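You operate a simulated robot arm through the tools that you are given. There is no shell and no other tool. Be economical: measure what you need, move in short steps, check, and stop when the job is done.

The job below is to be done with a simulated two-armed robot. You get a single attempt, and the scene is never put back.

Task
Pick up the glue can marked "G205" from the top of the pallet of cartons with one hand, pass it to the other hand and put it on the top of the small black table. Set down upright: glue can.

It is judged by the outcome, as a careful person would: the job done as asked, and still so three seconds after it is handed in. It fails if anything else is knocked over, pushed out of place, dropped, spilled or broken.

Robot
Two 7-joint arms with two-finger parallel grippers on one trunk, on a base that drives. Base frame: it is fixed to the floor where the robot stands at the start and does not move with it; the origin is under the middle of the robot, x ahead of it, y to its left, z up. Lengths are in m, angles in rad, forces in N, time in s.
The left shoulder is at the start at [0.07, 0.13, 1.062], the right one opposite. With the tool pointing down near the work surface each hand reaches from about 0.1 to 0.5 m from the robot's upright axis, wherever it stands, measured 20 degrees to its own side. Places, roughly: top of the small black table [-0.9, -3, 0.7]. Payload 1.57 kg a hand.
The tool frame of a hand sits at the grasp point between the pads (the TCP): z along the fingers, y along the line on which they close. The tips reach 0.03 m beyond it. The gripper opens to 0.08 m. The fingers are 0.017 m wide and 0.012 m thick; the gripper's body (0.04 by 0.082 m) begins 0.08 m behind the TCP.
Orientation is that of the tool frame in the base frame, as a unit quaternion [w, x, y, z]. With the fingers straight down and closing along the base's y, the tool's x points along the base's -x, its y along +y and its z along -z.

Tools
- The arms move only by the tool move_arm. It takes "left_motion", "right_motion" or both (then of equal length, played together; a hand with none holds still); each is a list of rows, each a list of 7 numbers: the gripper command, from -1 (shut) to 1 (fully open), values between in proportion, then the shift along the tool's x, y, z in units of 25 mm (1.0 is 25 mm), then the turn, a rotation vector about the tool's x, y, z in units of 6 degrees (1.0 is 6 degrees). In form: [[hand, tx, ty, tz, wx, wy, wz], ...]. A call has 1 to 20 rows; each row shifts and turns the commanded pose from where the row before left it, along the tool's axes as they then stand. A call with a number of a shift or a turn outside -1 to 1 is refused whole. A row lasts 0.2 s, in which the tool goes at most 0.05 m and 0.15 rad; a call with a longer step from one row to the next is refused whole, and so is a gripper value outside its range. Where a pose cannot be reached the arm comes as near as it can. A force on the tool above 40 N (or 10 N above the force at the start of the call, whichever is more), or a blocked arm, ends the call early, and 0.2 s more pass. Each finger travels about 0.108 m/s and halts on what it meets, pressing with about 43 N; the grip force reading is that of the motor and also rises with nothing between the fingers. The clock runs only during rows and for 0.2 s after the last one: add rows that do not move to give the fingers time. It gives the time, the measured TCP pose, the force on the tool (base axes), the opening and the grip force at its end, in the units of the frame above (readings bear some noise), with the torque about the TCP (base axes, N m) and any sound that the robot's microphone picked up.
- Cameras (640 x 400 px; columns grow to the right, rows downward): "scene" is now at [0.1247, -0.0239, 1.2753]; the picture's right is [-0.30, -0.95, 0.00], its down [-0.69, 0.22, -0.69] and it looks along [0.66, -0.21, -0.72] (base axes); focal length 261 px, centre (320, 200). "left" rides on the left gripper at [0.072, 0.007, -0.122] in its tool frame; the picture's right is [-0.09, 1.00, 0.00], its down [-0.84, -0.08, -0.54] and it looks along [-0.54, -0.05, 0.84] (tool axes); focal length 238 px, centre (320, 200). "right" rides on the right gripper at [0.072, -0.007, -0.122] in its tool frame; the picture's right is [0.09, 1.00, 0.00], its down [-0.84, 0.08, -0.54] and it looks along [-0.54, 0.05, 0.84] (tool axes); focal length 238 px, centre (320, 200). There is no depth. A picture from a camera that has moved, and an enlarged one, comes with that camera's place and axes in the base frame and with its lens.
- grab_frame(camera): a new picture of that camera. The clock stands still meanwhile.
- slide_trunk(by): slides the trunk up (or, below 0, down) by that many m; the arms and the scene camera ride with it, the base frame stays. It gives what a move gives, with no picture.
- steer(legs): drives the robot by 1 to 6 legs, each [ahead, left, turn to the left] in m, m and rad, along the robot's own axes; the way and the turn of a leg run together, so that a leg with both is an arc; at most 1.5 m and 3.142 rad a leg. The arms and the cameras ride along, it lands a little off, and it stops where it bumps. It gives what a move gives.
- aim_head(pan, tilt): turns the head with the scene camera to pan (to the left, within 1.501 rad either way) and tilt (down, from -0.506 to 1.204), counted from straight ahead of the robot. It gives what a move gives.
- close_up(camera, box): a new picture of the part [left, top, right, bottom] of that camera's present view, enlarged. The clock stands still meanwhile.
- close_job(): hands the job in; it is judged then, once.

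Work in short steps. Places have to be worked out from the pictures, the camera data and where the tool is seen: move nearer, look again, correct. Check each grasp and each placing, and mend what went wrong. You have 120 turns and 100 pictures in all, those below and enlarged ones among them. Open the grippers and draw the arms clear of the work before you hand the job in, unless the task says otherwise; then end with one line.

The tools are called after "Call:" as name(argument=value, ...) on one line, values as JSON. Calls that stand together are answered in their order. move_arm: Moves the arms, as the interface text tells. Its arguments: {"type":"object","properties":{"left_motion":{"type":"array","items":{"type":"array","items":{"type":"number"}}},"right_motion":{"type":"array","items":{"type":"array","items":{"type":"number"}}}},"required":[]} The other tools are called the same way: slide_trunk (by) slides the trunk up or down; steer (legs) drives the base; aim_head (pan, tilt) turns the head that bears the scene camera; grab_frame (camera) takes a picture; close_up (camera, box) takes an enlarged picture of a part of a camera's view; close_job () hands the job in.

At the start:

```text
time: 0.0
left_ee_pos: [0.4458, 0.0877, 0.9634]
left_ee_rot: [-0.001, -0.001, 1.0, 0.0]
left_force: [-0.1, 0.1, 0.6]
left_wrist_torque: [0.01, -0.04, 0.03]
left_finger_gap: 0.08
left_grip_force: 0.0
right_ee_pos: [0.4009, -0.2333, 1.0213]
right_ee_rot: [0.001, 0.0, 1.0, 0.0]
right_force: [-0.2, -0.3, -1.0]
right_wrist_torque: [-0.02, -0.02, -0.03]
right_finger_gap: 0.0802
right_grip_force: 0.1
trunk travel left (down, up): [-0.7, 0.24]
robot x, y, heading: [-0.001, -0.0014, -0.004]
head pan, tilt: [-0.305, 0.805]
```

scene: 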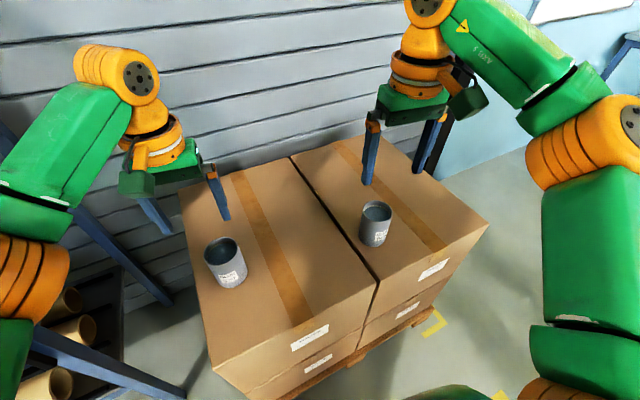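
right: 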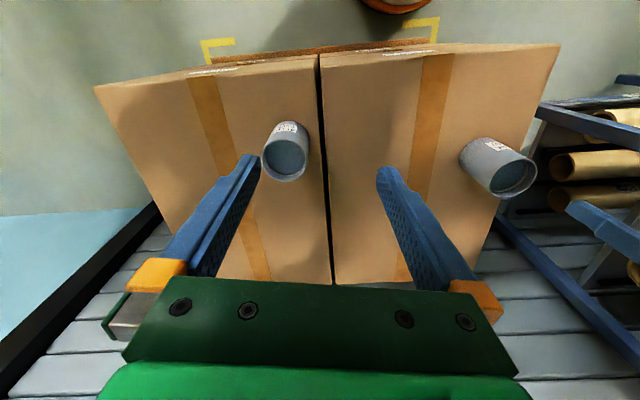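
left: 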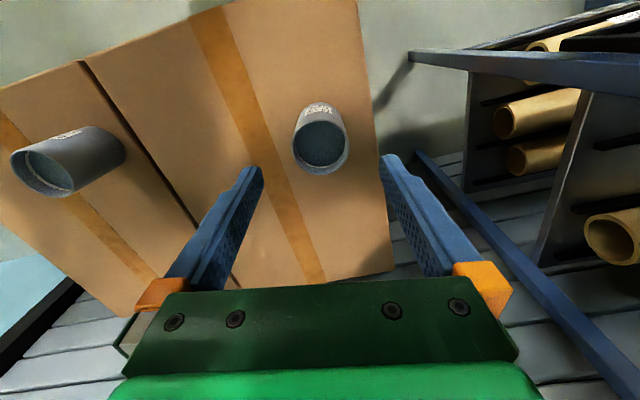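

I see two cans on the cartons; I need to read which one is marked G205, so I enlarge both labels.

Call:
close_up(camera="scene", box=[190, 225, 270, 300])

Call:
close_up(camera="scene", box=[340, 190, 420, 260])

```text
5.33 times, centred on (230, 262) of scene
camera zoom: at [0.1247, -0.0239, 1.2753], right [-0.3, -0.95, 0.0], down [-0.69, 0.22, -0.69], along [0.66, -0.21, -0.72], focal length 1391 px, centre (800, -133)
```

zoom: 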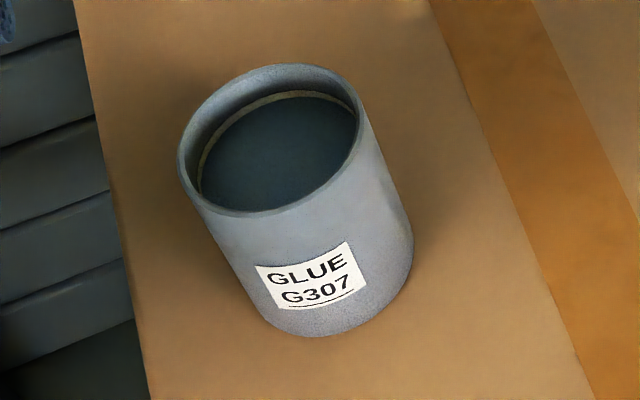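

```text
5.71 times, centred on (380, 225) of scene
camera zoom: at [0.1247, -0.0239, 1.2753], right [-0.3, -0.95, 0.0], down [-0.69, 0.22, -0.69], along [0.66, -0.21, -0.72], focal length 1490 px, centre (-23, 57)
```

zoom: 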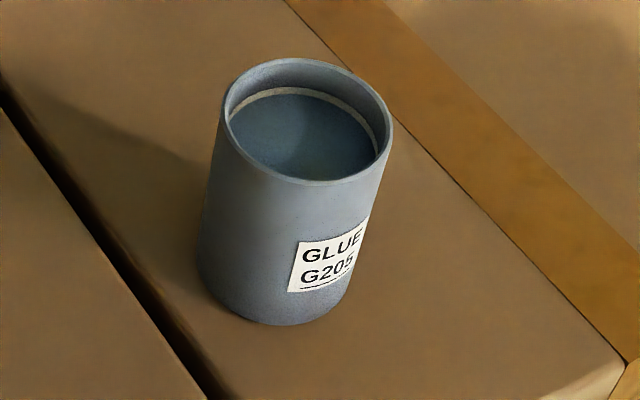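

The G205 can is the right-hand one. Triangulating puts its rim centre near (0.475, -0.279, 0.808), with a diameter of about 0.07 and its base at about z 0.71. I move the right hand above it, staying clear of the rim.

Call:
move_arm(right_motion=[[1, -0.6, -0.37, 0.2, 0, 0, 0], [1, -0.6, -0.37, 0.6, 0, 0, 0], [1, -0.6, -0.37, 0.8, 0, 0, 0], [1, -0.6, -0.37, 0.8, 0, 0, 0], [1, -0.56, -0.36, 0.8, 0, 0, 0], [1, 0, 0, 0.6, 0, 0, 0], [1, 0, 0, 0, 0, 0, 0]])

Call:
grab_frame(camera="right")

Call:
grab_frame(camera="scene")

```text
time: 1.6
left_ee_pos: [0.4469, 0.0856, 0.9622]
left_ee_rot: [0.0, -0.001, 1.0, 0.0]
left_force: [-0.2, -0.5, -0.1]
left_wrist_torque: [-0.03, -0.01, 0.02]
left_finger_gap: 0.0801
left_grip_force: 0.2
right_ee_pos: [0.4597, -0.2811, 0.9182]
right_ee_rot: [0.001, 0.001, 1.0, 0.001]
right_force: [-1.2, 0.7, 0.2]
right_wrist_torque: [0.01, -0.02, 0.03]
right_finger_gap: 0.08
right_grip_force: 0.0
right hand out of reach, approached as far as the arm can: row 5
trunk travel left (down, up): [-0.7, 0.24]
robot x, y, heading: [0.0011, -0.0008, 0.001]
head pan, tilt: [-0.305, 0.805]
```

```text
94 pictures are left
camera right: at [0.3872, -0.2877, 1.0401], right [-0.09, 1.0, 0.0], down [0.84, 0.08, 0.54], along [0.54, 0.05, -0.84], focal length 238 px, centre (320, 200)
```

right: 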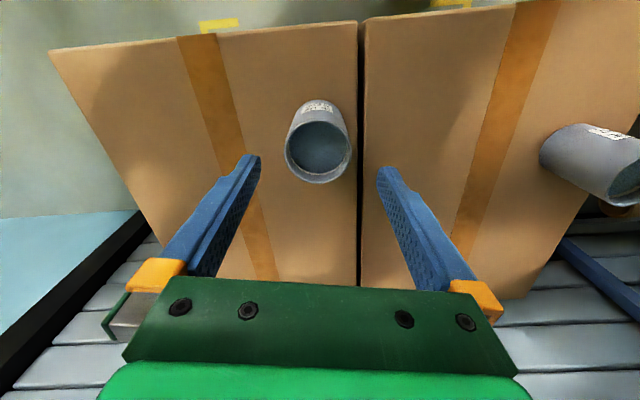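

```text
93 pictures are left
camera scene: at [0.1245, -0.0232, 1.2754], right [-0.3, -0.95, 0.0], down [-0.69, 0.22, -0.69], along [0.66, -0.21, -0.72], focal length 261 px, centre (320, 200)
```

scene: 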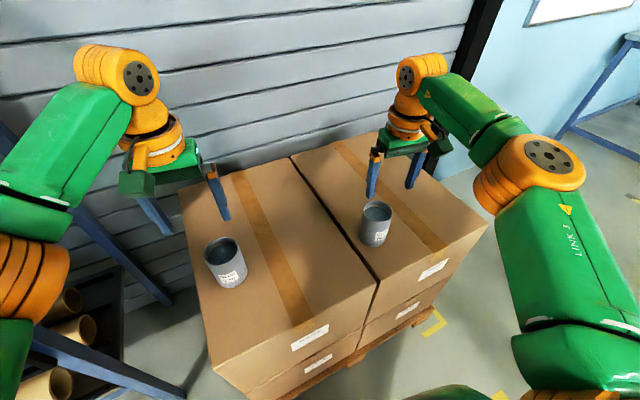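

The right arm is at its reach limit: the can is at about (0.476, -0.281), 0.55 m from the robot's axis. I check the floor in front of the base before driving sideways and closer.

Call:
aim_head(pan=-0.3, tilt=1.2)

Call:
grab_frame(camera="scene")

Call:
aim_head(pan=-1.4, tilt=0.7)

Call:
grab_frame(camera="scene")

```text
time: 2.5
left_ee_pos: [0.4468, 0.0867, 0.9628]
left_ee_rot: [-0.001, 0.0, 1.0, -0.001]
left_force: [0.5, -0.1, -0.3]
left_wrist_torque: [0.03, 0.0, 0.01]
left_finger_gap: 0.0801
left_grip_force: 0.1
right_ee_pos: [0.4593, -0.2808, 0.9192]
right_ee_rot: [0.0, 0.001, 1.0, 0.0]
right_force: [0.7, 0.4, -0.3]
right_wrist_torque: [0.02, 0.0, 0.05]
right_finger_gap: 0.0798
right_grip_force: 0.1
trunk travel left (down, up): [-0.7, 0.24]
robot x, y, heading: [0.0006, 0.0007, 0.0]
head pan, tilt: [-0.3, 1.201]
```

```text
92 pictures are left
camera scene: at [0.1015, -0.0164, 1.2481], right [-0.3, -0.96, 0.0], down [-0.89, 0.28, -0.36], along [0.35, -0.11, -0.93], focal length 261 px, centre (320, 200)
```

scene: 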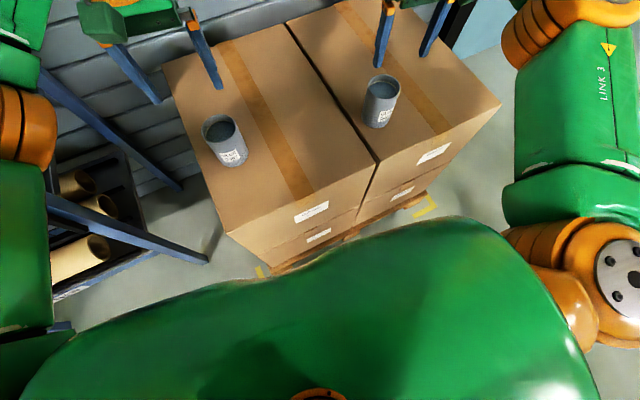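

```text
time: 3.8
left_ee_pos: [0.4452, 0.0859, 0.9632]
left_ee_rot: [-0.001, -0.001, 1.0, -0.001]
left_force: [0.7, 0.3, -0.5]
left_wrist_torque: [0.0, 0.01, -0.02]
left_finger_gap: 0.0796
left_grip_force: 0.0
right_ee_pos: [0.4596, -0.2809, 0.919]
right_ee_rot: [0.001, 0.0, 1.0, 0.0]
right_force: [0.3, -0.4, 0.5]
right_wrist_torque: [0.0, -0.02, -0.05]
right_finger_gap: 0.0798
right_grip_force: 0.0
trunk travel left (down, up): [-0.7, 0.24]
robot x, y, heading: [0.0011, -0.0015, -0.002]
head pan, tilt: [-1.4, 0.7]
```

```text
91 pictures are left
camera scene: at [0.0626, -0.0834, 1.284], right [-0.99, -0.17, 0.0], down [-0.11, 0.63, -0.76], along [0.13, -0.75, -0.64], focal length 261 px, centre (320, 200)
```

scene: 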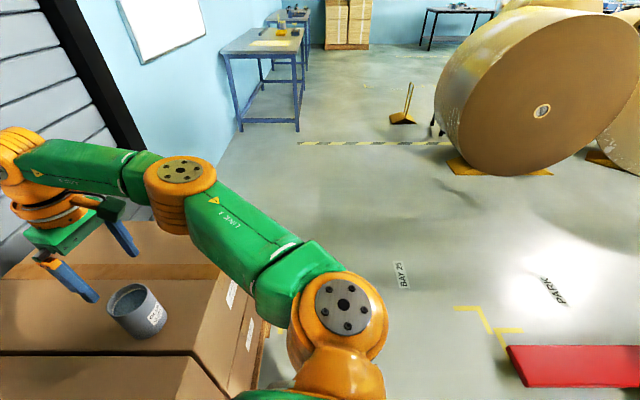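

The floor to the right is clear. I drive 0.14 m right, parallel to the pallet, so the can comes within the right arm's reach, and aim the head back at it.

Call:
steer(legs=[[0, -0.14, 0]])

Call:
aim_head(pan=-0.3, tilt=0.8)

Call:
move_arm(right_motion=[[1, -0.3, 0.8, 0, 0, 0, 0], [1, -0.3, 0.8, 0, 0, 0, 0], [1, 0, 0.8, 0, 0, 0, 0], [1, 0, 0.8, 0, 0, 0, 0], [1, 0, 0.8, 0, 0, 0, 0], [1, 0, 0.8, 0, 0, 0, 0], [1, 0, 0.8, 0, 0, 0, 0], [1, 0, 0, 0, 0, 0, 0]])

Call:
grab_frame(camera="right")

```text
time: 5.1
left_ee_pos: [0.4455, -0.051, 0.9626]
left_ee_rot: [-0.001, 0.0, 1.0, -0.001]
left_force: [-0.7, 0.1, 0.2]
left_wrist_torque: [0.0, 0.02, 0.0]
left_finger_gap: 0.08
left_grip_force: 0.0
right_ee_pos: [0.4588, -0.4177, 0.9185]
right_ee_rot: [0.001, 0.001, 1.0, -0.002]
right_force: [0.5, 0.9, 0.3]
right_wrist_torque: [-0.04, -0.01, 0.0]
right_finger_gap: 0.0801
right_grip_force: 0.0
trunk travel left (down, up): [-0.7, 0.24]
robot x, y, heading: [-0.0041, -0.1414, 0.003]
head pan, tilt: [-1.4, 0.7]
```

```text
time: 6.4
left_ee_pos: [0.4451, -0.053, 0.9633]
left_ee_rot: [-0.001, 0.0, 1.0, 0.0]
left_force: [0.1, -0.3, 0.6]
left_wrist_torque: [0.01, -0.01, -0.01]
left_finger_gap: 0.08
left_grip_force: 0.1
right_ee_pos: [0.4584, -0.4207, 0.9182]
right_ee_rot: [0.001, 0.001, 1.0, 0.0]
right_force: [1.1, -0.4, 0.2]
right_wrist_torque: [-0.02, 0.02, 0.01]
right_finger_gap: 0.08
right_grip_force: 0.0
trunk travel left (down, up): [-0.7, 0.24]
robot x, y, heading: [0.0022, -0.1384, -0.003]
head pan, tilt: [-0.3, 0.799]
```

```text
time: 8.2
left_ee_pos: [0.4469, -0.0515, 0.9628]
left_ee_rot: [-0.001, 0.0, 1.0, 0.0]
left_force: [0.3, 0.2, -1.5]
left_wrist_torque: [0.04, 0.03, 0.0]
left_finger_gap: 0.0803
left_grip_force: 0.0
right_ee_pos: [0.4746, -0.2793, 0.9177]
right_ee_rot: [0.001, 0.001, 1.0, 0.0]
right_force: [-0.7, 1.0, 0.5]
right_wrist_torque: [0.0, 0.0, 0.04]
right_finger_gap: 0.0802
right_grip_force: 0.1
trunk travel left (down, up): [-0.7, 0.24]
robot x, y, heading: [0.0009, -0.1365, 0.006]
head pan, tilt: [-0.3, 0.799]
```

```text
90 pictures are left
camera right: at [0.4035, -0.2862, 1.0402], right [-0.09, 1.0, 0.0], down [0.84, 0.08, 0.54], along [0.54, 0.05, -0.84], focal length 238 px, centre (320, 200)
```

right: 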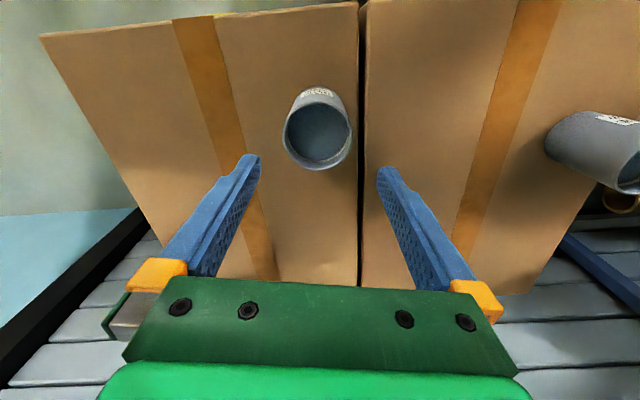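

The rim centre now works out at (0.477, -0.282). I make the small correction, lower until the tips sit just above the rim, then check the alignment.

Call:
move_arm(right_motion=[[1, -0.1, -0.11, 0.5, 0, 0, 0], [1, 0, 0, 0.9, 0, 0, 0], [1, 0, 0, 0.9, 0, 0, 0], [1, 0, 0, 0.5, 0, 0, 0], [1, 0, 0, 0, 0, 0, 0]])

Call:
grab_frame(camera="right")

Call:
grab_frame(camera="scene")

```text
time: 9.4
left_ee_pos: [0.4462, -0.0526, 0.9642]
left_ee_rot: [-0.001, 0.0, 1.0, 0.0]
left_force: [-0.4, -0.2, -0.1]
left_wrist_torque: [-0.01, -0.04, -0.02]
left_finger_gap: 0.0801
left_grip_force: 0.0
right_ee_pos: [0.4761, -0.2819, 0.8478]
right_ee_rot: [0.001, 0.001, 1.0, 0.001]
right_force: [-0.7, -0.1, 0.1]
right_wrist_torque: [0.02, -0.03, -0.01]
right_finger_gap: 0.0799
right_grip_force: 0.1
trunk travel left (down, up): [-0.7, 0.24]
robot x, y, heading: [-0.0034, -0.1384, -0.003]
head pan, tilt: [-0.3, 0.799]
```

```text
89 pictures are left
camera right: at [0.4045, -0.2894, 0.9698], right [-0.09, 1.0, 0.0], down [0.84, 0.08, 0.54], along [0.54, 0.05, -0.84], focal length 238 px, centre (320, 200)
```

right: 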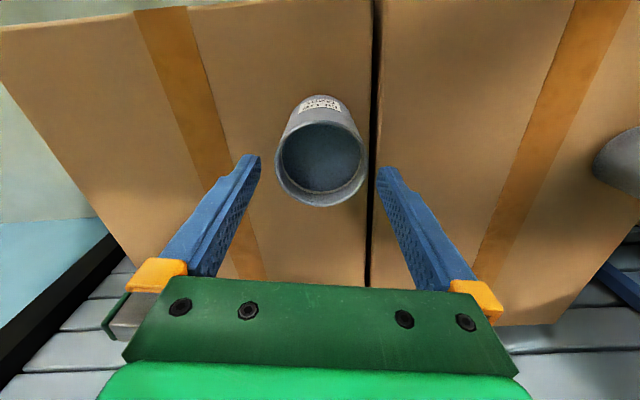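

```text
88 pictures are left
camera scene: at [0.1249, -0.1618, 1.2758], right [-0.3, -0.96, 0.0], down [-0.68, 0.21, -0.7], along [0.67, -0.21, -0.72], focal length 261 px, centre (320, 200)
```

scene: 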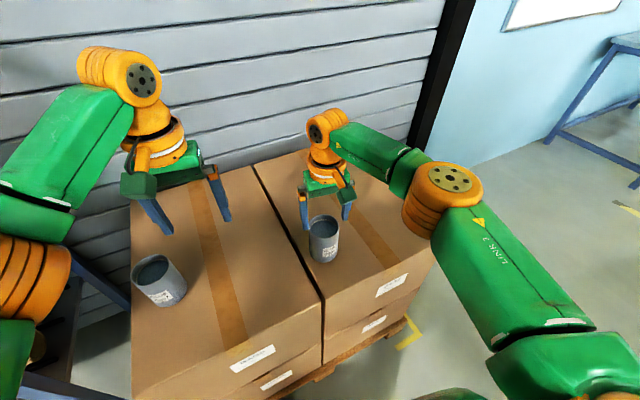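

The alignment is good: the rim centre at (0.477, -0.282) matches the TCP. I descend until the TCP is about 18 mm below the rim, watching the force.

Call:
move_arm(right_motion=[[1, -0.04, 0, 0.4, 0, 0, 0], [1, 0, 0, 0.5, 0, 0, 0], [1, 0, 0, 0.5, 0, 0, 0], [1, 0, 0, 0.5, 0, 0, 0], [1, 0, 0, 0.4, 0, 0, 0], [1, 0, 0, 0, 0, 0, 0]])

Call:
grab_frame(camera="right")

```text
time: 10.8
left_ee_pos: [0.4474, -0.0508, 0.963]
left_ee_rot: [-0.001, 0.0, 1.0, 0.0]
left_force: [0.0, 0.0, 0.0]
left_wrist_torque: [-0.02, 0.03, 0.01]
left_finger_gap: 0.0801
left_grip_force: 0.1
right_ee_pos: [0.4789, -0.2835, 0.7925]
right_ee_rot: [0.0, 0.001, 1.0, 0.0]
right_force: [0.5, 0.5, -0.7]
right_wrist_torque: [0.02, 0.01, 0.0]
right_finger_gap: 0.0801
right_grip_force: 0.0
trunk travel left (down, up): [-0.7, 0.24]
robot x, y, heading: [0.0013, -0.1407, -0.003]
head pan, tilt: [-0.3, 0.799]
```

```text
87 pictures are left
camera right: at [0.4064, -0.2891, 0.9122], right [-0.09, 1.0, 0.0], down [0.84, 0.08, 0.54], along [0.54, 0.05, -0.84], focal length 238 px, centre (320, 200)
```

right: 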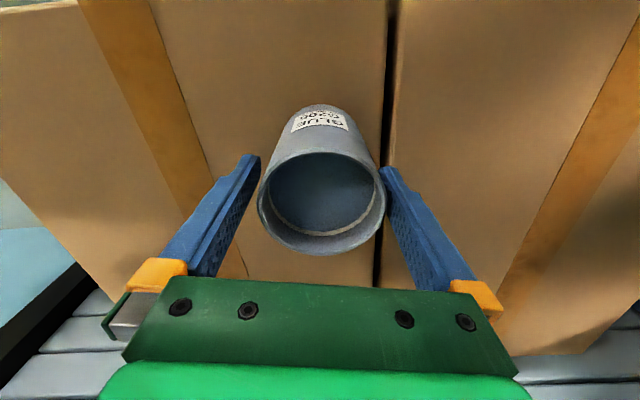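

The fingers straddle the can with the TCP about 16 mm below the rim and no contact forces. I close the gripper and lift slightly.

Call:
move_arm(right_motion=[[0.5, 0, 0, 0, 0, 0, 0], [0, 0, 0, 0, 0, 0, 0], [-1, 0, 0, 0, 0, 0, 0], [-1, 0, 0, 0, 0, 0, 0], [-1, 0, 0, 0, 0, 0, 0]])

```text
time: 12.0
left_ee_pos: [0.4458, -0.0522, 0.9638]
left_ee_rot: [-0.001, 0.0, 1.0, 0.0]
left_force: [-0.1, -0.3, 0.0]
left_wrist_torque: [0.0, 0.01, 0.0]
left_finger_gap: 0.0802
left_grip_force: 0.0
right_ee_pos: [0.4789, -0.2837, 0.7923]
right_ee_rot: [0.0, 0.001, 1.0, -0.001]
right_force: [-1.2, -0.1, 0.2]
right_wrist_torque: [-0.04, -0.04, -0.03]
right_finger_gap: 0.0702
right_grip_force: 42.9
trunk travel left (down, up): [-0.7, 0.24]
robot x, y, heading: [0.0008, -0.1372, -0.006]
head pan, tilt: [-0.3, 0.799]
```

The gripper holds the can: gap 0.070 at 43 N. I lift slowly by 0.1 m and check.

Call:
move_arm(right_motion=[[-1, 0, 0, -0.3, 0, 0, 0], [-1, 0, 0, -0.6, 0, 0, 0], [-1, 0, 0, -0.8, 0, 0, 0], [-1, 0, 0, -0.8, 0, 0, 0], [-1, 0, 0, -0.8, 0, 0, 0], [-1, 0, 0, -0.6, 0, 0, 0], [-1, 0, 0, -0.3, 0, 0, 0], [-1, 0, 0, 0, 0, 0, 0]])

Call:
grab_frame(camera="scene")

```text
time: 13.8
left_ee_pos: [0.447, -0.0518, 0.9617]
left_ee_rot: [-0.001, 0.0, 1.0, 0.001]
left_force: [0.2, 0.4, 0.2]
left_wrist_torque: [-0.03, -0.02, 0.0]
left_finger_gap: 0.0802
left_grip_force: 0.1
right_ee_pos: [0.4774, -0.2803, 0.8967]
right_ee_rot: [0.0, 0.0, 1.0, 0.0]
right_force: [0.0, 0.2, -3.2]
right_wrist_torque: [0.06, 0.01, -0.05]
right_finger_gap: 0.0702
right_grip_force: 42.7
trunk travel left (down, up): [-0.7, 0.24]
robot x, y, heading: [-0.0021, -0.1425, 0.001]
head pan, tilt: [-0.3, 0.799]
```

```text
86 pictures are left
camera scene: at [0.126, -0.1621, 1.2756], right [-0.3, -0.96, 0.0], down [-0.69, 0.21, -0.7], along [0.67, -0.21, -0.72], focal length 261 px, centre (320, 200)
```

scene: 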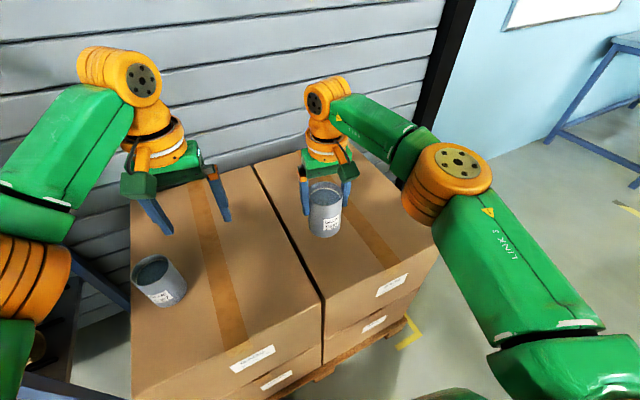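

The can is lifted and held upright. The floor to the right is free, so I drive right past the pallet before the handover and turn the head toward the table side to look.

Call:
steer(legs=[[0, -0.9, 0]])

Call:
aim_head(pan=-1.5, tilt=0.4)

Call:
grab_frame(camera="scene")

```text
time: 18.6
left_ee_pos: [0.4464, -0.947, 0.9618]
left_ee_rot: [-0.001, 0.0, 1.0, 0.0]
left_force: [0.6, -0.1, 0.3]
left_wrist_torque: [0.02, 0.01, -0.01]
left_finger_gap: 0.08
left_grip_force: 0.0
right_ee_pos: [0.4762, -1.1762, 0.896]
right_ee_rot: [0.0, 0.001, 1.0, -0.001]
right_force: [0.2, 0.4, -4.1]
right_wrist_torque: [0.0, 0.01, -0.01]
right_finger_gap: 0.0702
right_grip_force: 43.4
trunk travel left (down, up): [-0.7, 0.24]
robot x, y, heading: [-0.0006, -1.0335, 0.002]
head pan, tilt: [-0.3, 0.799]
```

```text
time: 20.0
left_ee_pos: [0.4467, -0.9484, 0.9632]
left_ee_rot: [-0.001, 0.0, 1.0, 0.0]
left_force: [0.2, -0.2, 2.1]
left_wrist_torque: [0.0, 0.0, 0.01]
left_finger_gap: 0.08
left_grip_force: 0.2
right_ee_pos: [0.4768, -1.1771, 0.8958]
right_ee_rot: [0.0, 0.001, 1.0, 0.0]
right_force: [-1.1, 0.6, -3.6]
right_wrist_torque: [0.03, 0.01, 0.0]
right_finger_gap: 0.07
right_grip_force: 42.7
trunk travel left (down, up): [-0.7, 0.24]
robot x, y, heading: [-0.0001, -1.0325, 0.005]
head pan, tilt: [-1.499, 0.4]
```

```text
85 pictures are left
camera scene: at [0.0551, -1.1264, 1.3108], right [-1.0, -0.07, 0.0], down [-0.03, 0.39, -0.92], along [0.07, -0.92, -0.39], focal length 261 px, centre (320, 200)
```

scene: 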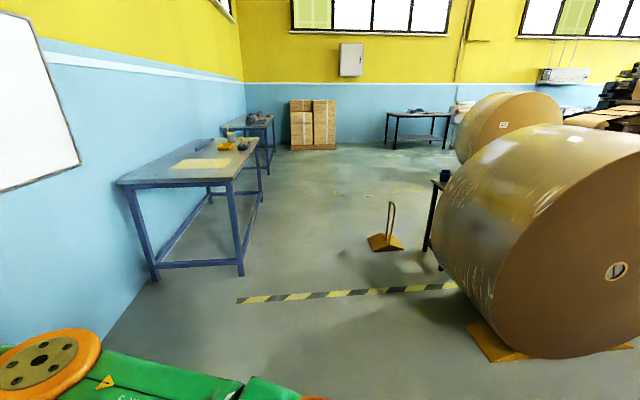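

The small black table is behind the paper roll, near (-0.9, -3.0). I do the handover here in free space. The left hand has to point sideways (fingers toward robot right, camera up), so first I yaw it by 90°.

Call:
move_arm(left_motion=[[1, 0, 0.4, 0, 0, 0, -1], [1, 0, 0.4, 0, 0, 0, -1], [1, 0, 0, 0, 0, 0, -1], [1, 0, 0, 0, 0, 0, -1], [1, 0, 0, 0, 0, 0, -1], [1, 0, 0, 0, 0, 0, -1], [1, 0, 0, 0, 0, 0, -1], [1, 0, 0, 0, 0, 0, -1], [1, 0, 0, 0, 0, 0, -1], [1, 0, 0, 0, 0, 0, -1], [1, 0, 0, 0, 0, 0, -1], [1, 0, 0, 0, 0, 0, -1], [1, 0, 0, 0, 0, 0, -1], [1, 0, 0, 0, 0, 0, -1], [1, 0, 0, 0, 0, 0, -1], [1, 0, 0, 0, 0, 0, 0]])

Call:
aim_head(pan=0.1, tilt=0.7)

Call:
grab_frame(camera="scene")

```text
time: 23.4
left_ee_pos: [0.4437, -0.9282, 0.9631]
left_ee_rot: [0.001, 0.708, -0.706, -0.001]
left_force: [0.1, -0.2, -0.5]
left_wrist_torque: [-0.02, -0.03, 0.03]
left_finger_gap: 0.08
left_grip_force: 0.0
right_ee_pos: [0.4766, -1.1775, 0.8964]
right_ee_rot: [0.0, 0.001, 1.0, -0.001]
right_force: [-0.6, 1.0, -3.1]
right_wrist_torque: [0.03, 0.0, 0.0]
right_finger_gap: 0.0699
right_grip_force: 42.7
trunk travel left (down, up): [-0.7, 0.24]
robot x, y, heading: [-0.0023, -1.0348, 0.0]
head pan, tilt: [-1.499, 0.4]
```

```text
time: 25.0
left_ee_pos: [0.4443, -0.9281, 0.962]
left_ee_rot: [-0.001, -0.707, 0.707, 0.001]
left_force: [-0.1, 0.7, 0.7]
left_wrist_torque: [-0.03, 0.01, 0.01]
left_finger_gap: 0.0803
left_grip_force: 0.0
right_ee_pos: [0.4773, -1.1785, 0.896]
right_ee_rot: [0.001, 0.001, 1.0, 0.0]
right_force: [0.0, 0.0, -3.7]
right_wrist_torque: [0.01, 0.03, 0.02]
right_finger_gap: 0.0697
right_grip_force: 43.0
trunk travel left (down, up): [-0.7, 0.24]
robot x, y, heading: [-0.001, -1.0322, -0.005]
head pan, tilt: [0.099, 0.7]
```

```text
84 pictures are left
camera scene: at [0.1329, -1.0257, 1.2839], right [0.1, -1.0, 0.0], down [-0.64, -0.06, -0.76], along [0.76, 0.08, -0.64], focal length 261 px, centre (320, 200)
```

scene: 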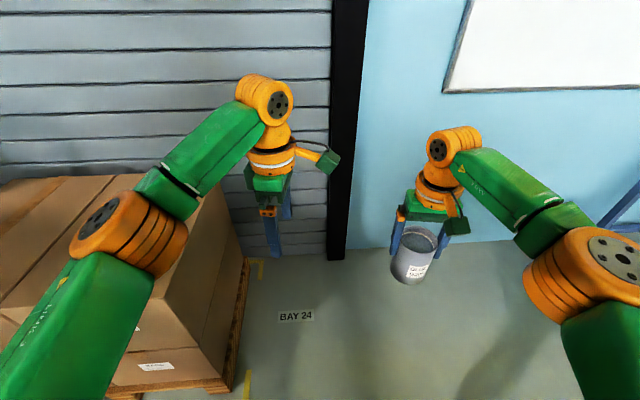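

The yaw worked, with the camera now facing inward. Next I pitch the left hand in steps so its fingers point to the robot's right (base -y).

Call:
move_arm(left_motion=[[1, 0, 0, 0, 0, 1, 0], [1, 0, 0, 0, 0, 1, 0], [1, 0, 0, 0, 0, 1, 0], [1, 0, 0, 0, 0, 1, 0], [1, 0, 0, 0, 0, 1, 0], [1, 0, 0, 0, 0, 1, 0], [1, 0, 0, 0, 0, 1, 0], [1, 0, 0, 0, 0, 0, 0]])

Call:
move_arm(left_motion=[[1, 0, 0, 0, 0, 1, 0], [1, 0, 0, 0, 0, 1, 0], [1, 0, 0, 0, 0, 1, 0], [1, 0, 0, 0, 0, 1, 0], [1, 0, 0, 0, 0, 1, 0], [1, 0, 0, 0, 0, 1, 0], [1, 0, 0, 0, 0, 1, 0], [1, 0, 0, 0, 0, 1, 0], [1, 0, 0, 0, 0, 0, 0]])

Call:
grab_frame(camera="scene")

```text
time: 26.8
left_ee_pos: [0.4455, -0.9284, 0.9627]
left_ee_rot: [0.254, 0.661, -0.66, 0.253]
left_force: [0.2, 0.4, 0.0]
left_wrist_torque: [0.02, 0.01, 0.02]
left_finger_gap: 0.0799
left_grip_force: 0.1
right_ee_pos: [0.4759, -1.1783, 0.8961]
right_ee_rot: [-0.001, 0.001, 1.0, 0.0]
right_force: [-0.1, 1.1, -3.8]
right_wrist_torque: [0.02, 0.0, 0.01]
right_finger_gap: 0.0699
right_grip_force: 43.5
trunk travel left (down, up): [-0.7, 0.24]
robot x, y, heading: [-0.002, -1.0344, -0.002]
head pan, tilt: [0.099, 0.7]
```

```text
time: 28.8
left_ee_pos: [0.4448, -0.9276, 0.9628]
left_ee_rot: [0.501, 0.5, -0.5, 0.499]
left_force: [-0.2, -0.4, 0.1]
left_wrist_torque: [0.02, 0.02, -0.02]
left_finger_gap: 0.0799
left_grip_force: 0.0
right_ee_pos: [0.4753, -1.1779, 0.8968]
right_ee_rot: [-0.001, 0.001, 1.0, 0.0]
right_force: [-0.1, -0.4, -4.1]
right_wrist_torque: [0.01, 0.02, 0.0]
right_finger_gap: 0.0695
right_grip_force: 42.9
trunk travel left (down, up): [-0.7, 0.24]
robot x, y, heading: [-0.0061, -1.0325, -0.004]
head pan, tilt: [0.099, 0.7]
```

```text
83 pictures are left
camera scene: at [0.1328, -1.0256, 1.2839], right [0.1, -1.0, 0.0], down [-0.64, -0.06, -0.76], along [0.76, 0.08, -0.64], focal length 261 px, centre (320, 200)
```

scene: 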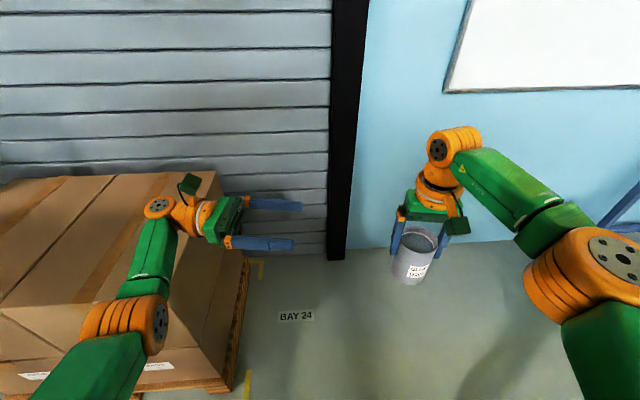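

The left hand is in the wanted pose. I bring it to pre-handover: level with the lower part of the can, still about 0.1 m to its left, then look with the left camera.

Call:
move_arm(left_motion=[[1, -0.8, -0.24, 0, 0, 0, 0], [1, -0.8, -0.24, 0, 0, 0, 0], [1, -0.8, -0.24, 0, 0, 0, 0], [1, -0.8, -0.24, 0.5, 0, 0, 0], [1, -0.8, -0.24, 0.8, 0, 0, 0], [1, -0.8, 0, 0.8, 0, 0, 0], [1, 0, 0, 0.8, 0, 0, 0], [1, 0, 0, 0.8, 0, 0, 0], [1, 0, 0, 0, 0, 0, 0]])

Call:
grab_frame(camera="left")

Call:
grab_frame(camera="scene")

```text
time: 30.8
left_ee_pos: [0.4373, -1.0196, 0.8607]
left_ee_rot: [0.501, 0.5, -0.5, 0.5]
left_force: [1.0, 1.0, 1.2]
left_wrist_torque: [0.0, 0.03, 0.03]
left_finger_gap: 0.0799
left_grip_force: 0.0
left hand out of reach, approached as far as the arm can: row 2, 3, 4, 5, 6, 7
right_ee_pos: [0.4763, -1.178, 0.8959]
right_ee_rot: [-0.001, 0.001, 1.0, 0.0]
right_force: [-0.4, 0.3, -3.9]
right_wrist_torque: [0.01, 0.04, 0.01]
right_finger_gap: 0.0697
right_grip_force: 43.2
trunk travel left (down, up): [-0.7, 0.24]
robot x, y, heading: [0.0001, -1.0365, -0.002]
head pan, tilt: [0.099, 0.7]
```

```text
82 pictures are left
camera left: at [0.4307, -0.8988, 0.9332], right [-1.0, 0.0, -0.09], down [0.08, 0.54, -0.84], along [0.05, -0.84, -0.54], focal length 238 px, centre (320, 200)
```

left: 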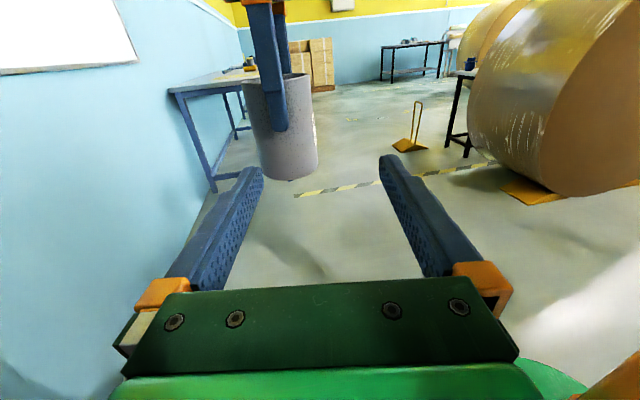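

```text
81 pictures are left
camera scene: at [0.1329, -1.0253, 1.2839], right [0.1, -1.0, 0.0], down [-0.64, -0.06, -0.76], along [0.76, 0.08, -0.65], focal length 261 px, centre (320, 200)
```

scene: 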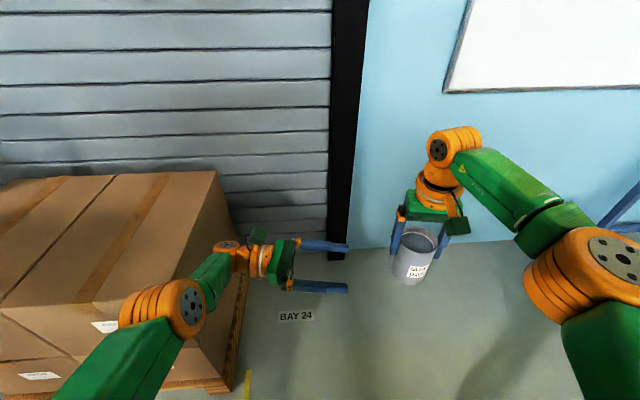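

The left arm runs out of reach at x 0.44 there. I bring the can nearer to the robot with the right hand, to x about 0.375 and slightly higher, keeping it upright.

Call:
move_arm(right_motion=[[-1, 0.3, 0, -0.2, 0, 0, 0], [-1, 0.6, 0, -0.2, 0, 0, 0], [-1, 0.7, 0, -0.2, 0, 0, 0], [-1, 0.7, 0, -0.2, 0, 0, 0], [-1, 0.7, 0, -0.2, 0, 0, 0], [-1, 0.6, 0, -0.2, 0, 0, 0], [-1, 0.4, 0, 0, 0, 0, 0], [-1, 0, 0, 0, 0, 0, 0]])

Call:
move_arm(left_motion=[[1, 0, 0.4, 0, 0, 0, 0], [1, 0, 0.6, 0, 0, 0, 0], [1, 0, 0.6, 0, 0, 0, 0], [1, 0, 0.6, 0, 0, 0, 0], [1, 0, 0.3, 0, 0, 0, 0], [1, 0, 0, 0, 0, 0, 0]])

Call:
grab_frame(camera="left")

```text
time: 32.6
left_ee_pos: [0.4377, -1.0203, 0.8636]
left_ee_rot: [0.5, 0.5, -0.5, 0.5]
left_force: [-0.2, -0.1, -0.2]
left_wrist_torque: [0.02, 0.01, -0.03]
left_finger_gap: 0.0801
left_grip_force: 0.0
right_ee_pos: [0.3755, -1.1789, 0.925]
right_ee_rot: [-0.001, 0.001, 1.0, 0.0]
right_force: [-0.8, -0.6, -3.1]
right_wrist_torque: [0.0, 0.01, 0.03]
right_finger_gap: 0.0698
right_grip_force: 42.1
trunk travel left (down, up): [-0.7, 0.24]
robot x, y, heading: [0.0002, -1.0335, 0.001]
head pan, tilt: [0.099, 0.7]
```

```text
time: 34.0
left_ee_pos: [0.4202, -1.0169, 0.8318]
left_ee_rot: [0.502, 0.5, -0.499, 0.499]
left_force: [0.8, 0.0, 0.0]
left_wrist_torque: [0.0, -0.01, 0.03]
left_finger_gap: 0.0799
left_grip_force: 0.0
left hand out of reach, approached as far as the arm can: row 1, 2, 3, 4, 5
right_ee_pos: [0.3749, -1.1787, 0.9263]
right_ee_rot: [0.0, 0.001, 1.0, 0.0]
right_force: [0.2, -0.6, -4.0]
right_wrist_torque: [-0.01, 0.04, 0.02]
right_finger_gap: 0.0695
right_grip_force: 42.8
trunk travel left (down, up): [-0.7, 0.24]
robot x, y, heading: [0.0001, -1.0305, -0.002]
head pan, tilt: [0.099, 0.7]
```

```text
80 pictures are left
camera left: at [0.4129, -0.8941, 0.9051], right [-1.0, 0.0, -0.09], down [0.08, 0.54, -0.84], along [0.05, -0.84, -0.54], focal length 238 px, centre (320, 200)
```

left: 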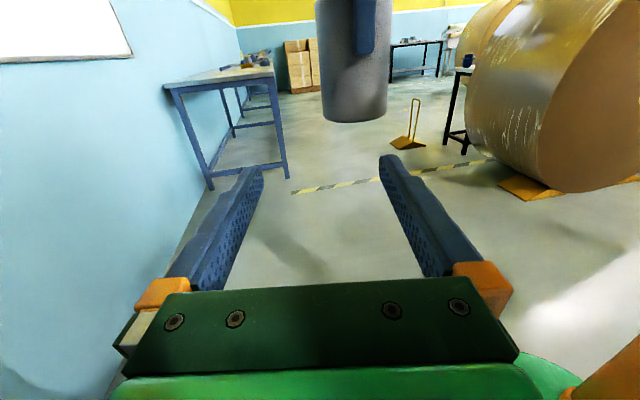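

The left hand is limited when it is low; it was fine at z 0.96. I raise both: the right (with the can) by 0.115 m and the left to about z 0.955.

Call:
move_arm(right_motion=[[-1, 0, 0, -0.3, 0, 0, 0], [-1, 0, 0, -0.6, 0, 0, 0], [-1, 0, 0, -0.8, 0, 0, 0], [-1, 0, 0, -0.8, 0, 0, 0], [-1, 0, 0, -0.8, 0, 0, 0], [-1, 0, 0, -0.7, 0, 0, 0], [-1, 0, 0, -0.5, 0, 0, 0], [-1, 0, 0, 0, 0, 0, 0]], left_motion=[[1, 0.3, 0, 0, 0, 0, 0], [1, 0.6, 0, 0, 0, 0, 0], [1, 0.8, 0, 0, 0, 0, 0], [1, 0.8, 0, 0, 0, 0, 0], [1, 0.8, 0.4, 0, 0, 0, 0], [1, 0.8, 0.5, 0, 0, 0, 0], [1, 0.4, 0.5, 0, 0, 0, 0], [1, 0, 0, 0, 0, 0, 0]])

Call:
grab_frame(camera="left")

Call:
grab_frame(camera="scene")

```text
time: 35.8
left_ee_pos: [0.4593, -1.0057, 0.9114]
left_ee_rot: [0.501, 0.5, -0.5, 0.499]
left_force: [0.9, -0.1, -0.2]
left_wrist_torque: [0.04, 0.0, 0.0]
left_finger_gap: 0.08
left_grip_force: 0.0
left hand out of reach, approached as far as the arm can: row 1, 2, 3, 4, 5, 6, 7
right_ee_pos: [0.3771, -1.1767, 1.0399]
right_ee_rot: [0.0, 0.001, 1.0, 0.001]
right_force: [0.6, -0.3, -4.0]
right_wrist_torque: [-0.01, 0.0, -0.02]
right_finger_gap: 0.0693
right_grip_force: 43.1
trunk travel left (down, up): [-0.7, 0.24]
robot x, y, heading: [0.0018, -1.0306, 0.001]
head pan, tilt: [0.099, 0.7]
```

```text
79 pictures are left
camera left: at [0.4514, -0.8853, 0.9817], right [-1.0, 0.0, -0.09], down [0.08, 0.54, -0.84], along [0.05, -0.84, -0.54], focal length 238 px, centre (320, 200)
```

left: 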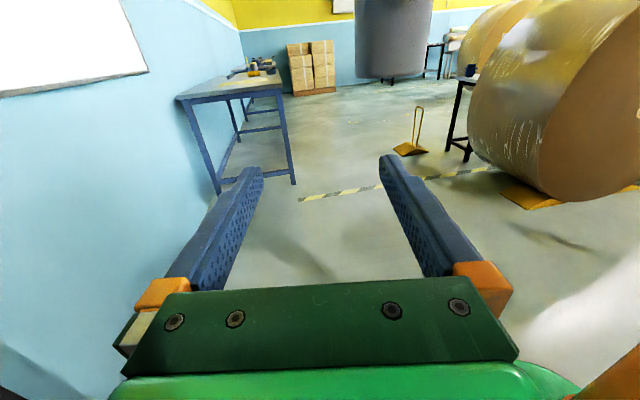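

```text
78 pictures are left
camera scene: at [0.1328, -1.0257, 1.2839], right [0.1, -1.0, 0.0], down [-0.64, -0.06, -0.76], along [0.76, 0.08, -0.64], focal length 261 px, centre (320, 200)
```

scene: 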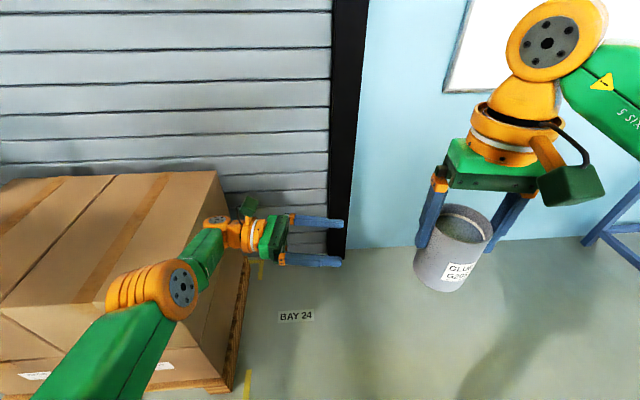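

The left arm cannot bend its wrist that far right; a diagonal direction (forward-right) should ease it. I back the left hand off a little, raise it, and yaw it 42° toward forward.

Call:
move_arm(left_motion=[[1, 0.5, 0, -0.8, 0, 0, 0], [1, 0.5, 0, -0.8, 0, 0, 0], [1, 0, 0, -0.8, 1, 0, 0], [1, 0, 0, 0, 1, 0, 0], [1, 0, 0, 0, 1, 0, 0], [1, 0, 0, 0, 1, 0, 0], [1, 0, 0, 0, 1, 0, 0], [1, 0, 0, 0, 1, 0, 0], [1, 0, 0, 0, 1, 0, 0], [1, 0, 0, 0, 0, 0, 0]])

Call:
grab_frame(camera="scene")

```text
time: 38.0
left_ee_pos: [0.5812, -0.9088, 0.8855]
left_ee_rot: [0.288, 0.647, -0.287, 0.645]
left_force: [-0.1, 0.1, 0.0]
left_wrist_torque: [0.03, 0.02, -0.03]
left_finger_gap: 0.0799
left_grip_force: 0.1
left hand out of reach, approached as far as the arm can: row 3, 4, 5, 6, 7, 8, 9
right_ee_pos: [0.3755, -1.177, 1.0405]
right_ee_rot: [-0.001, 0.001, 1.0, 0.0]
right_force: [0.3, 0.1, -4.6]
right_wrist_torque: [0.01, 0.01, -0.02]
right_finger_gap: 0.0694
right_grip_force: 43.4
trunk travel left (down, up): [-0.7, 0.24]
robot x, y, heading: [0.0008, -1.0334, 0.001]
head pan, tilt: [0.099, 0.7]
```

```text
77 pictures are left
camera scene: at [0.1325, -1.0255, 1.2839], right [0.1, -1.0, 0.0], down [-0.64, -0.06, -0.76], along [0.76, 0.08, -0.64], focal length 261 px, centre (320, 200)
```

scene: 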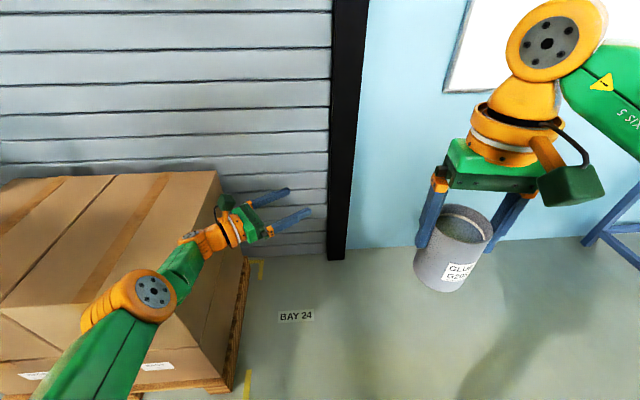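

The left arm sticks at stretched limits in this configuration. A simpler scheme should work: left fingers pointing forward and about 45° down, closing along y, gripping low under the right fingertips from the robot's side. I unwind the left hand first.

Call:
move_arm(left_motion=[[1, 0, 0, 0, -1, 0, 0], [1, 0, 0, 0, -1, 0, 0], [1, 0, 0, 0, -1, 0, 0], [1, 0, 0, 0, -1, 0, 0], [1, 0, 0, 0, -1, 0, 0], [1, 0, 0, 0, -1, 0, 0], [1, 0, 0, 0, -1, 0, 0], [1, 0, 0, -0.8, 0, 0, 0], [1, 0, 0, -0.8, 0, 0, 0], [1, 0, 0, -0.8, 0, 0, 0], [1, 0.8, 0, -0.8, 0, 0, 0], [1, 0.8, 0, 0, 0, 0, 0], [1, 0, 0, 0, 0, 0, 0]])

Call:
move_arm(left_motion=[[1, 0, 0, 0, 0, -1, 0], [1, 0, 0, 0, 0, -1, 0], [1, 0, 0, 0, 0, -1, 0], [1, 0, 0, 0, 0, -1, 0], [1, 0, 0, 0, 0, -1, 0], [1, 0, 0, 0, 0, -1, 0], [1, 0, 0, 0, 0, -1, 0], [1, 0, 0, 0, 0, -1, 0], [1, 0, 0, 0, 0, -1, 0], [1, 0, 0, 0, 0, -1, 0], [1, 0, 0, 0, 0, -1, 0], [1, 0, 0, 0, 0, -1, 0], [1, 0, 0, 0, 0, -1, 0], [1, 0, 0, 0, 0, -1, 0], [1, 0, 0, 0, 0, -1, 0], [1, 0, 0, 0, 0, 0, 0]])

Call:
move_arm(left_motion=[[1, 0, 0, 0, 0, 0, 1], [1, 0, 0, 0, 0, 0, 1], [1, 0, 0, 0, 0, 0, 1], [1, 0, 0, 0, 0, 0, 1], [1, 0, 0, 0, 0, 0, 1], [1, 0, 0, 0, 0, 0, 1], [1, 0, 0, 0, 0, 0, 1], [1, 0, 0, 0, 0, 0, 1], [1, 0, 0, 0, 0, 0, 1], [1, 0, 0, 0, 0, 0, 1], [1, 0, 0, 0, 0, 0, 1], [1, 0, 0, 0, 0, 0, 1], [1, 0, 0, 0, 0, 0, 1], [1, 0, 0, 0, 0, 0, 1], [1, 0, 0, 0, 0, 0, 1], [1, 0, 0, 0, 0, 0, 0]])

Call:
grab_frame(camera="scene")

```text
time: 40.8
left_ee_pos: [0.4237, -0.8669, 0.9623]
left_ee_rot: [0.501, 0.501, -0.499, 0.499]
left_force: [-0.6, -0.3, 0.0]
left_wrist_torque: [-0.01, -0.01, 0.01]
left_finger_gap: 0.0799
left_grip_force: 0.0
left hand out of reach, approached as far as the arm can: row 1, 2, 3, 4, 5, 6, 7, 8, 9, 10, 11
right_ee_pos: [0.3773, -1.177, 1.0404]
right_ee_rot: [0.0, 0.0, 1.0, 0.0]
right_force: [-0.1, 1.3, -3.9]
right_wrist_torque: [0.01, 0.04, -0.01]
right_finger_gap: 0.0693
right_grip_force: 43.1
trunk travel left (down, up): [-0.7, 0.24]
robot x, y, heading: [-0.002, -1.0353, 0.0]
head pan, tilt: [0.099, 0.7]
```

```text
time: 44.2
left_ee_pos: [0.4232, -0.8685, 0.9636]
left_ee_rot: [-0.001, 0.708, -0.706, -0.001]
left_force: [1.0, 0.0, 0.1]
left_wrist_torque: [0.01, 0.03, -0.02]
left_finger_gap: 0.0799
left_grip_force: 0.1
right_ee_pos: [0.3749, -1.1763, 1.0402]
right_ee_rot: [0.0, 0.001, 1.0, 0.0]
right_force: [0.2, -0.1, -4.1]
right_wrist_torque: [-0.02, 0.05, 0.01]
right_finger_gap: 0.0695
right_grip_force: 42.7
trunk travel left (down, up): [-0.7, 0.24]
robot x, y, heading: [-0.0022, -1.0308, 0.003]
head pan, tilt: [0.099, 0.7]
```

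```text
time: 47.6
left_ee_pos: [0.4233, -0.8663, 0.9622]
left_ee_rot: [-0.001, -0.001, 1.0, 0.0]
left_force: [0.5, -0.6, -0.6]
left_wrist_torque: [-0.01, -0.01, 0.03]
left_finger_gap: 0.0796
left_grip_force: 0.1
right_ee_pos: [0.3769, -1.1785, 1.0396]
right_ee_rot: [0.0, 0.001, 1.0, 0.0]
right_force: [-0.7, 0.1, -4.2]
right_wrist_torque: [0.01, 0.0, 0.01]
right_finger_gap: 0.0692
right_grip_force: 43.2
trunk travel left (down, up): [-0.7, 0.24]
robot x, y, heading: [-0.0024, -1.0309, -0.001]
head pan, tilt: [0.099, 0.7]
```

```text
76 pictures are left
camera scene: at [0.1326, -1.0256, 1.2839], right [0.1, -1.0, 0.0], down [-0.64, -0.06, -0.76], along [0.76, 0.08, -0.64], focal length 261 px, centre (320, 200)
```

scene: 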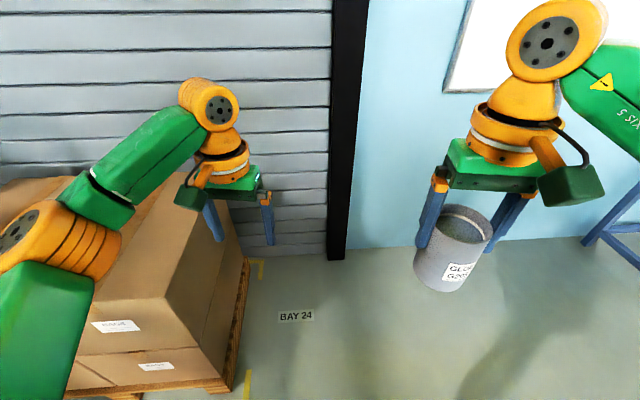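

The left hand is back in its normal pose. Now I pitch it 45° (fingers forward-down) and move the right hand with the can to about (0.46, -0.05) in the robot's frame at z 0.87.

Call:
move_arm(left_motion=[[1, 0, 0, 0, 0, -1, 0], [1, 0, 0, 0, 0, -1, 0], [1, 0, 0, 0, 0, -1, 0], [1, 0, 0, 0, 0, -1, 0], [1, 0, 0, 0, 0, -1, 0], [1, 0, 0, 0, 0, -1, 0], [1, 0, 0, 0, 0, -1, 0], [1, 0, 0, 0, 0, -0.5, 0], [1, 0, 0, 0, 0, 0, 0], [1, 0, 0, 0, 0, 0, 0], [1, 0, 0, 0, 0, 0, 0]], right_motion=[[-1, 0, 0, 0.3, 0, 0, 0], [-1, -0.2, 0.2, 0.6, 0, 0, 0], [-1, -0.4, 0.4, 0.8, 0, 0, 0], [-1, -0.4, 0.5, 0.8, 0, 0, 0], [-1, -0.4, 0.5, 0.8, 0, 0, 0], [-1, -0.4, 0.5, 0.8, 0, 0, 0], [-1, -0.4, 0.5, 0.8, 0, 0, 0], [-1, -0.4, 0.5, 0.8, 0, 0, 0], [-1, -0.4, 0.4, 0.7, 0, 0, 0], [-1, -0.2, 0.2, 0.4, 0, 0, 0], [-1, 0, 0, 0, 0, 0, 0]])

Call:
grab_frame(camera="left")

Call:
grab_frame(camera="scene")

```text
time: 50.0
left_ee_pos: [0.4243, -0.8678, 0.9631]
left_ee_rot: [0.382, 0.0, 0.924, 0.0]
left_force: [0.7, 0.3, 0.2]
left_wrist_torque: [-0.03, 0.0, -0.02]
left_finger_gap: 0.0799
left_grip_force: 0.1
right_ee_pos: [0.4548, -1.0846, 0.8688]
right_ee_rot: [0.0, 0.001, 1.0, 0.0]
right_force: [0.3, 0.7, -3.3]
right_wrist_torque: [-0.02, 0.03, -0.03]
right_finger_gap: 0.0687
right_grip_force: 43.2
trunk travel left (down, up): [-0.7, 0.24]
robot x, y, heading: [0.0033, -1.033, -0.001]
head pan, tilt: [0.099, 0.7]
```

```text
75 pictures are left
camera left: at [0.2851, -0.861, 0.9976], right [0.06, 1.0, 0.07], down [0.21, -0.08, 0.97], along [0.98, -0.05, -0.21], focal length 238 px, centre (320, 200)
```

left: 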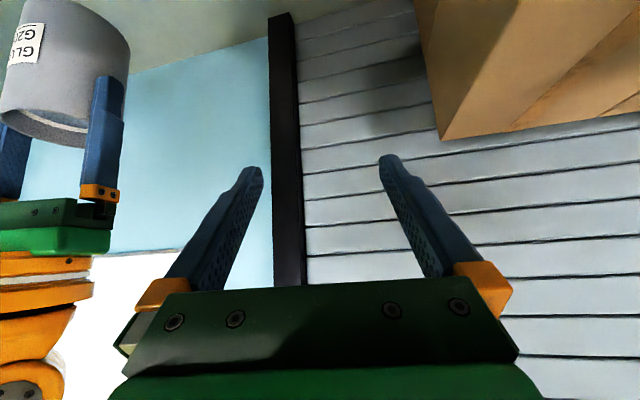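

```text
74 pictures are left
camera scene: at [0.1327, -1.0255, 1.2839], right [0.1, -1.0, 0.0], down [-0.64, -0.06, -0.76], along [0.76, 0.08, -0.64], focal length 261 px, centre (320, 200)
```

scene: 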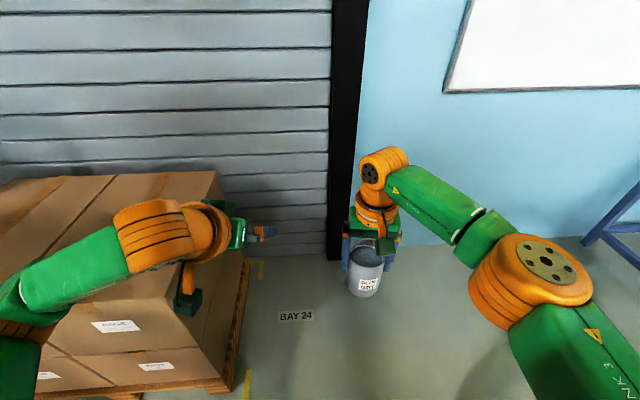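

The left pitch worked. The right-hand gap is drifting slightly (0.0702 to 0.0687), so I inspect how the can sits in the grip.

Call:
close_up(camera="scene", box=[325, 200, 425, 305])

Call:
grab_frame(camera="right")

```text
3.81 times, centred on (375, 252) of scene
camera zoom: at [0.1327, -1.0255, 1.2839], right [0.1, -1.0, 0.0], down [-0.64, -0.06, -0.76], along [0.76, 0.08, -0.64], focal length 993 px, centre (110, 0)
```

zoom: 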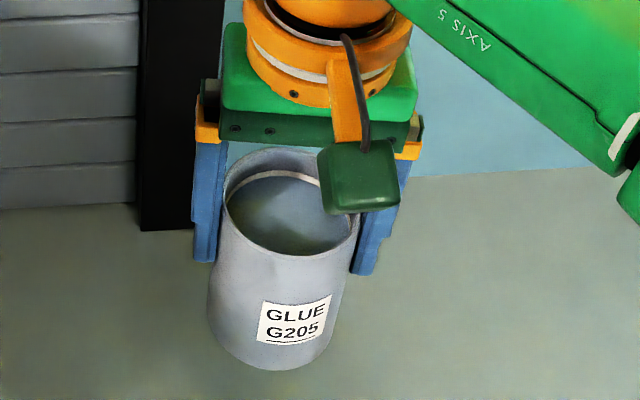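

```text
72 pictures are left
camera right: at [0.3838, -1.0912, 0.9903], right [-0.09, 1.0, 0.0], down [0.84, 0.08, 0.54], along [0.54, 0.05, -0.84], focal length 238 px, centre (320, 200)
```

right: 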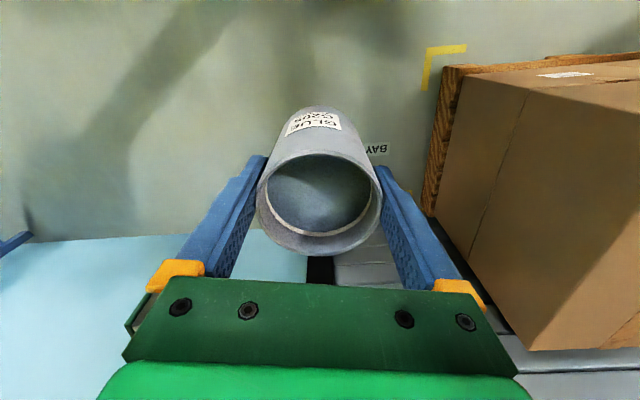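

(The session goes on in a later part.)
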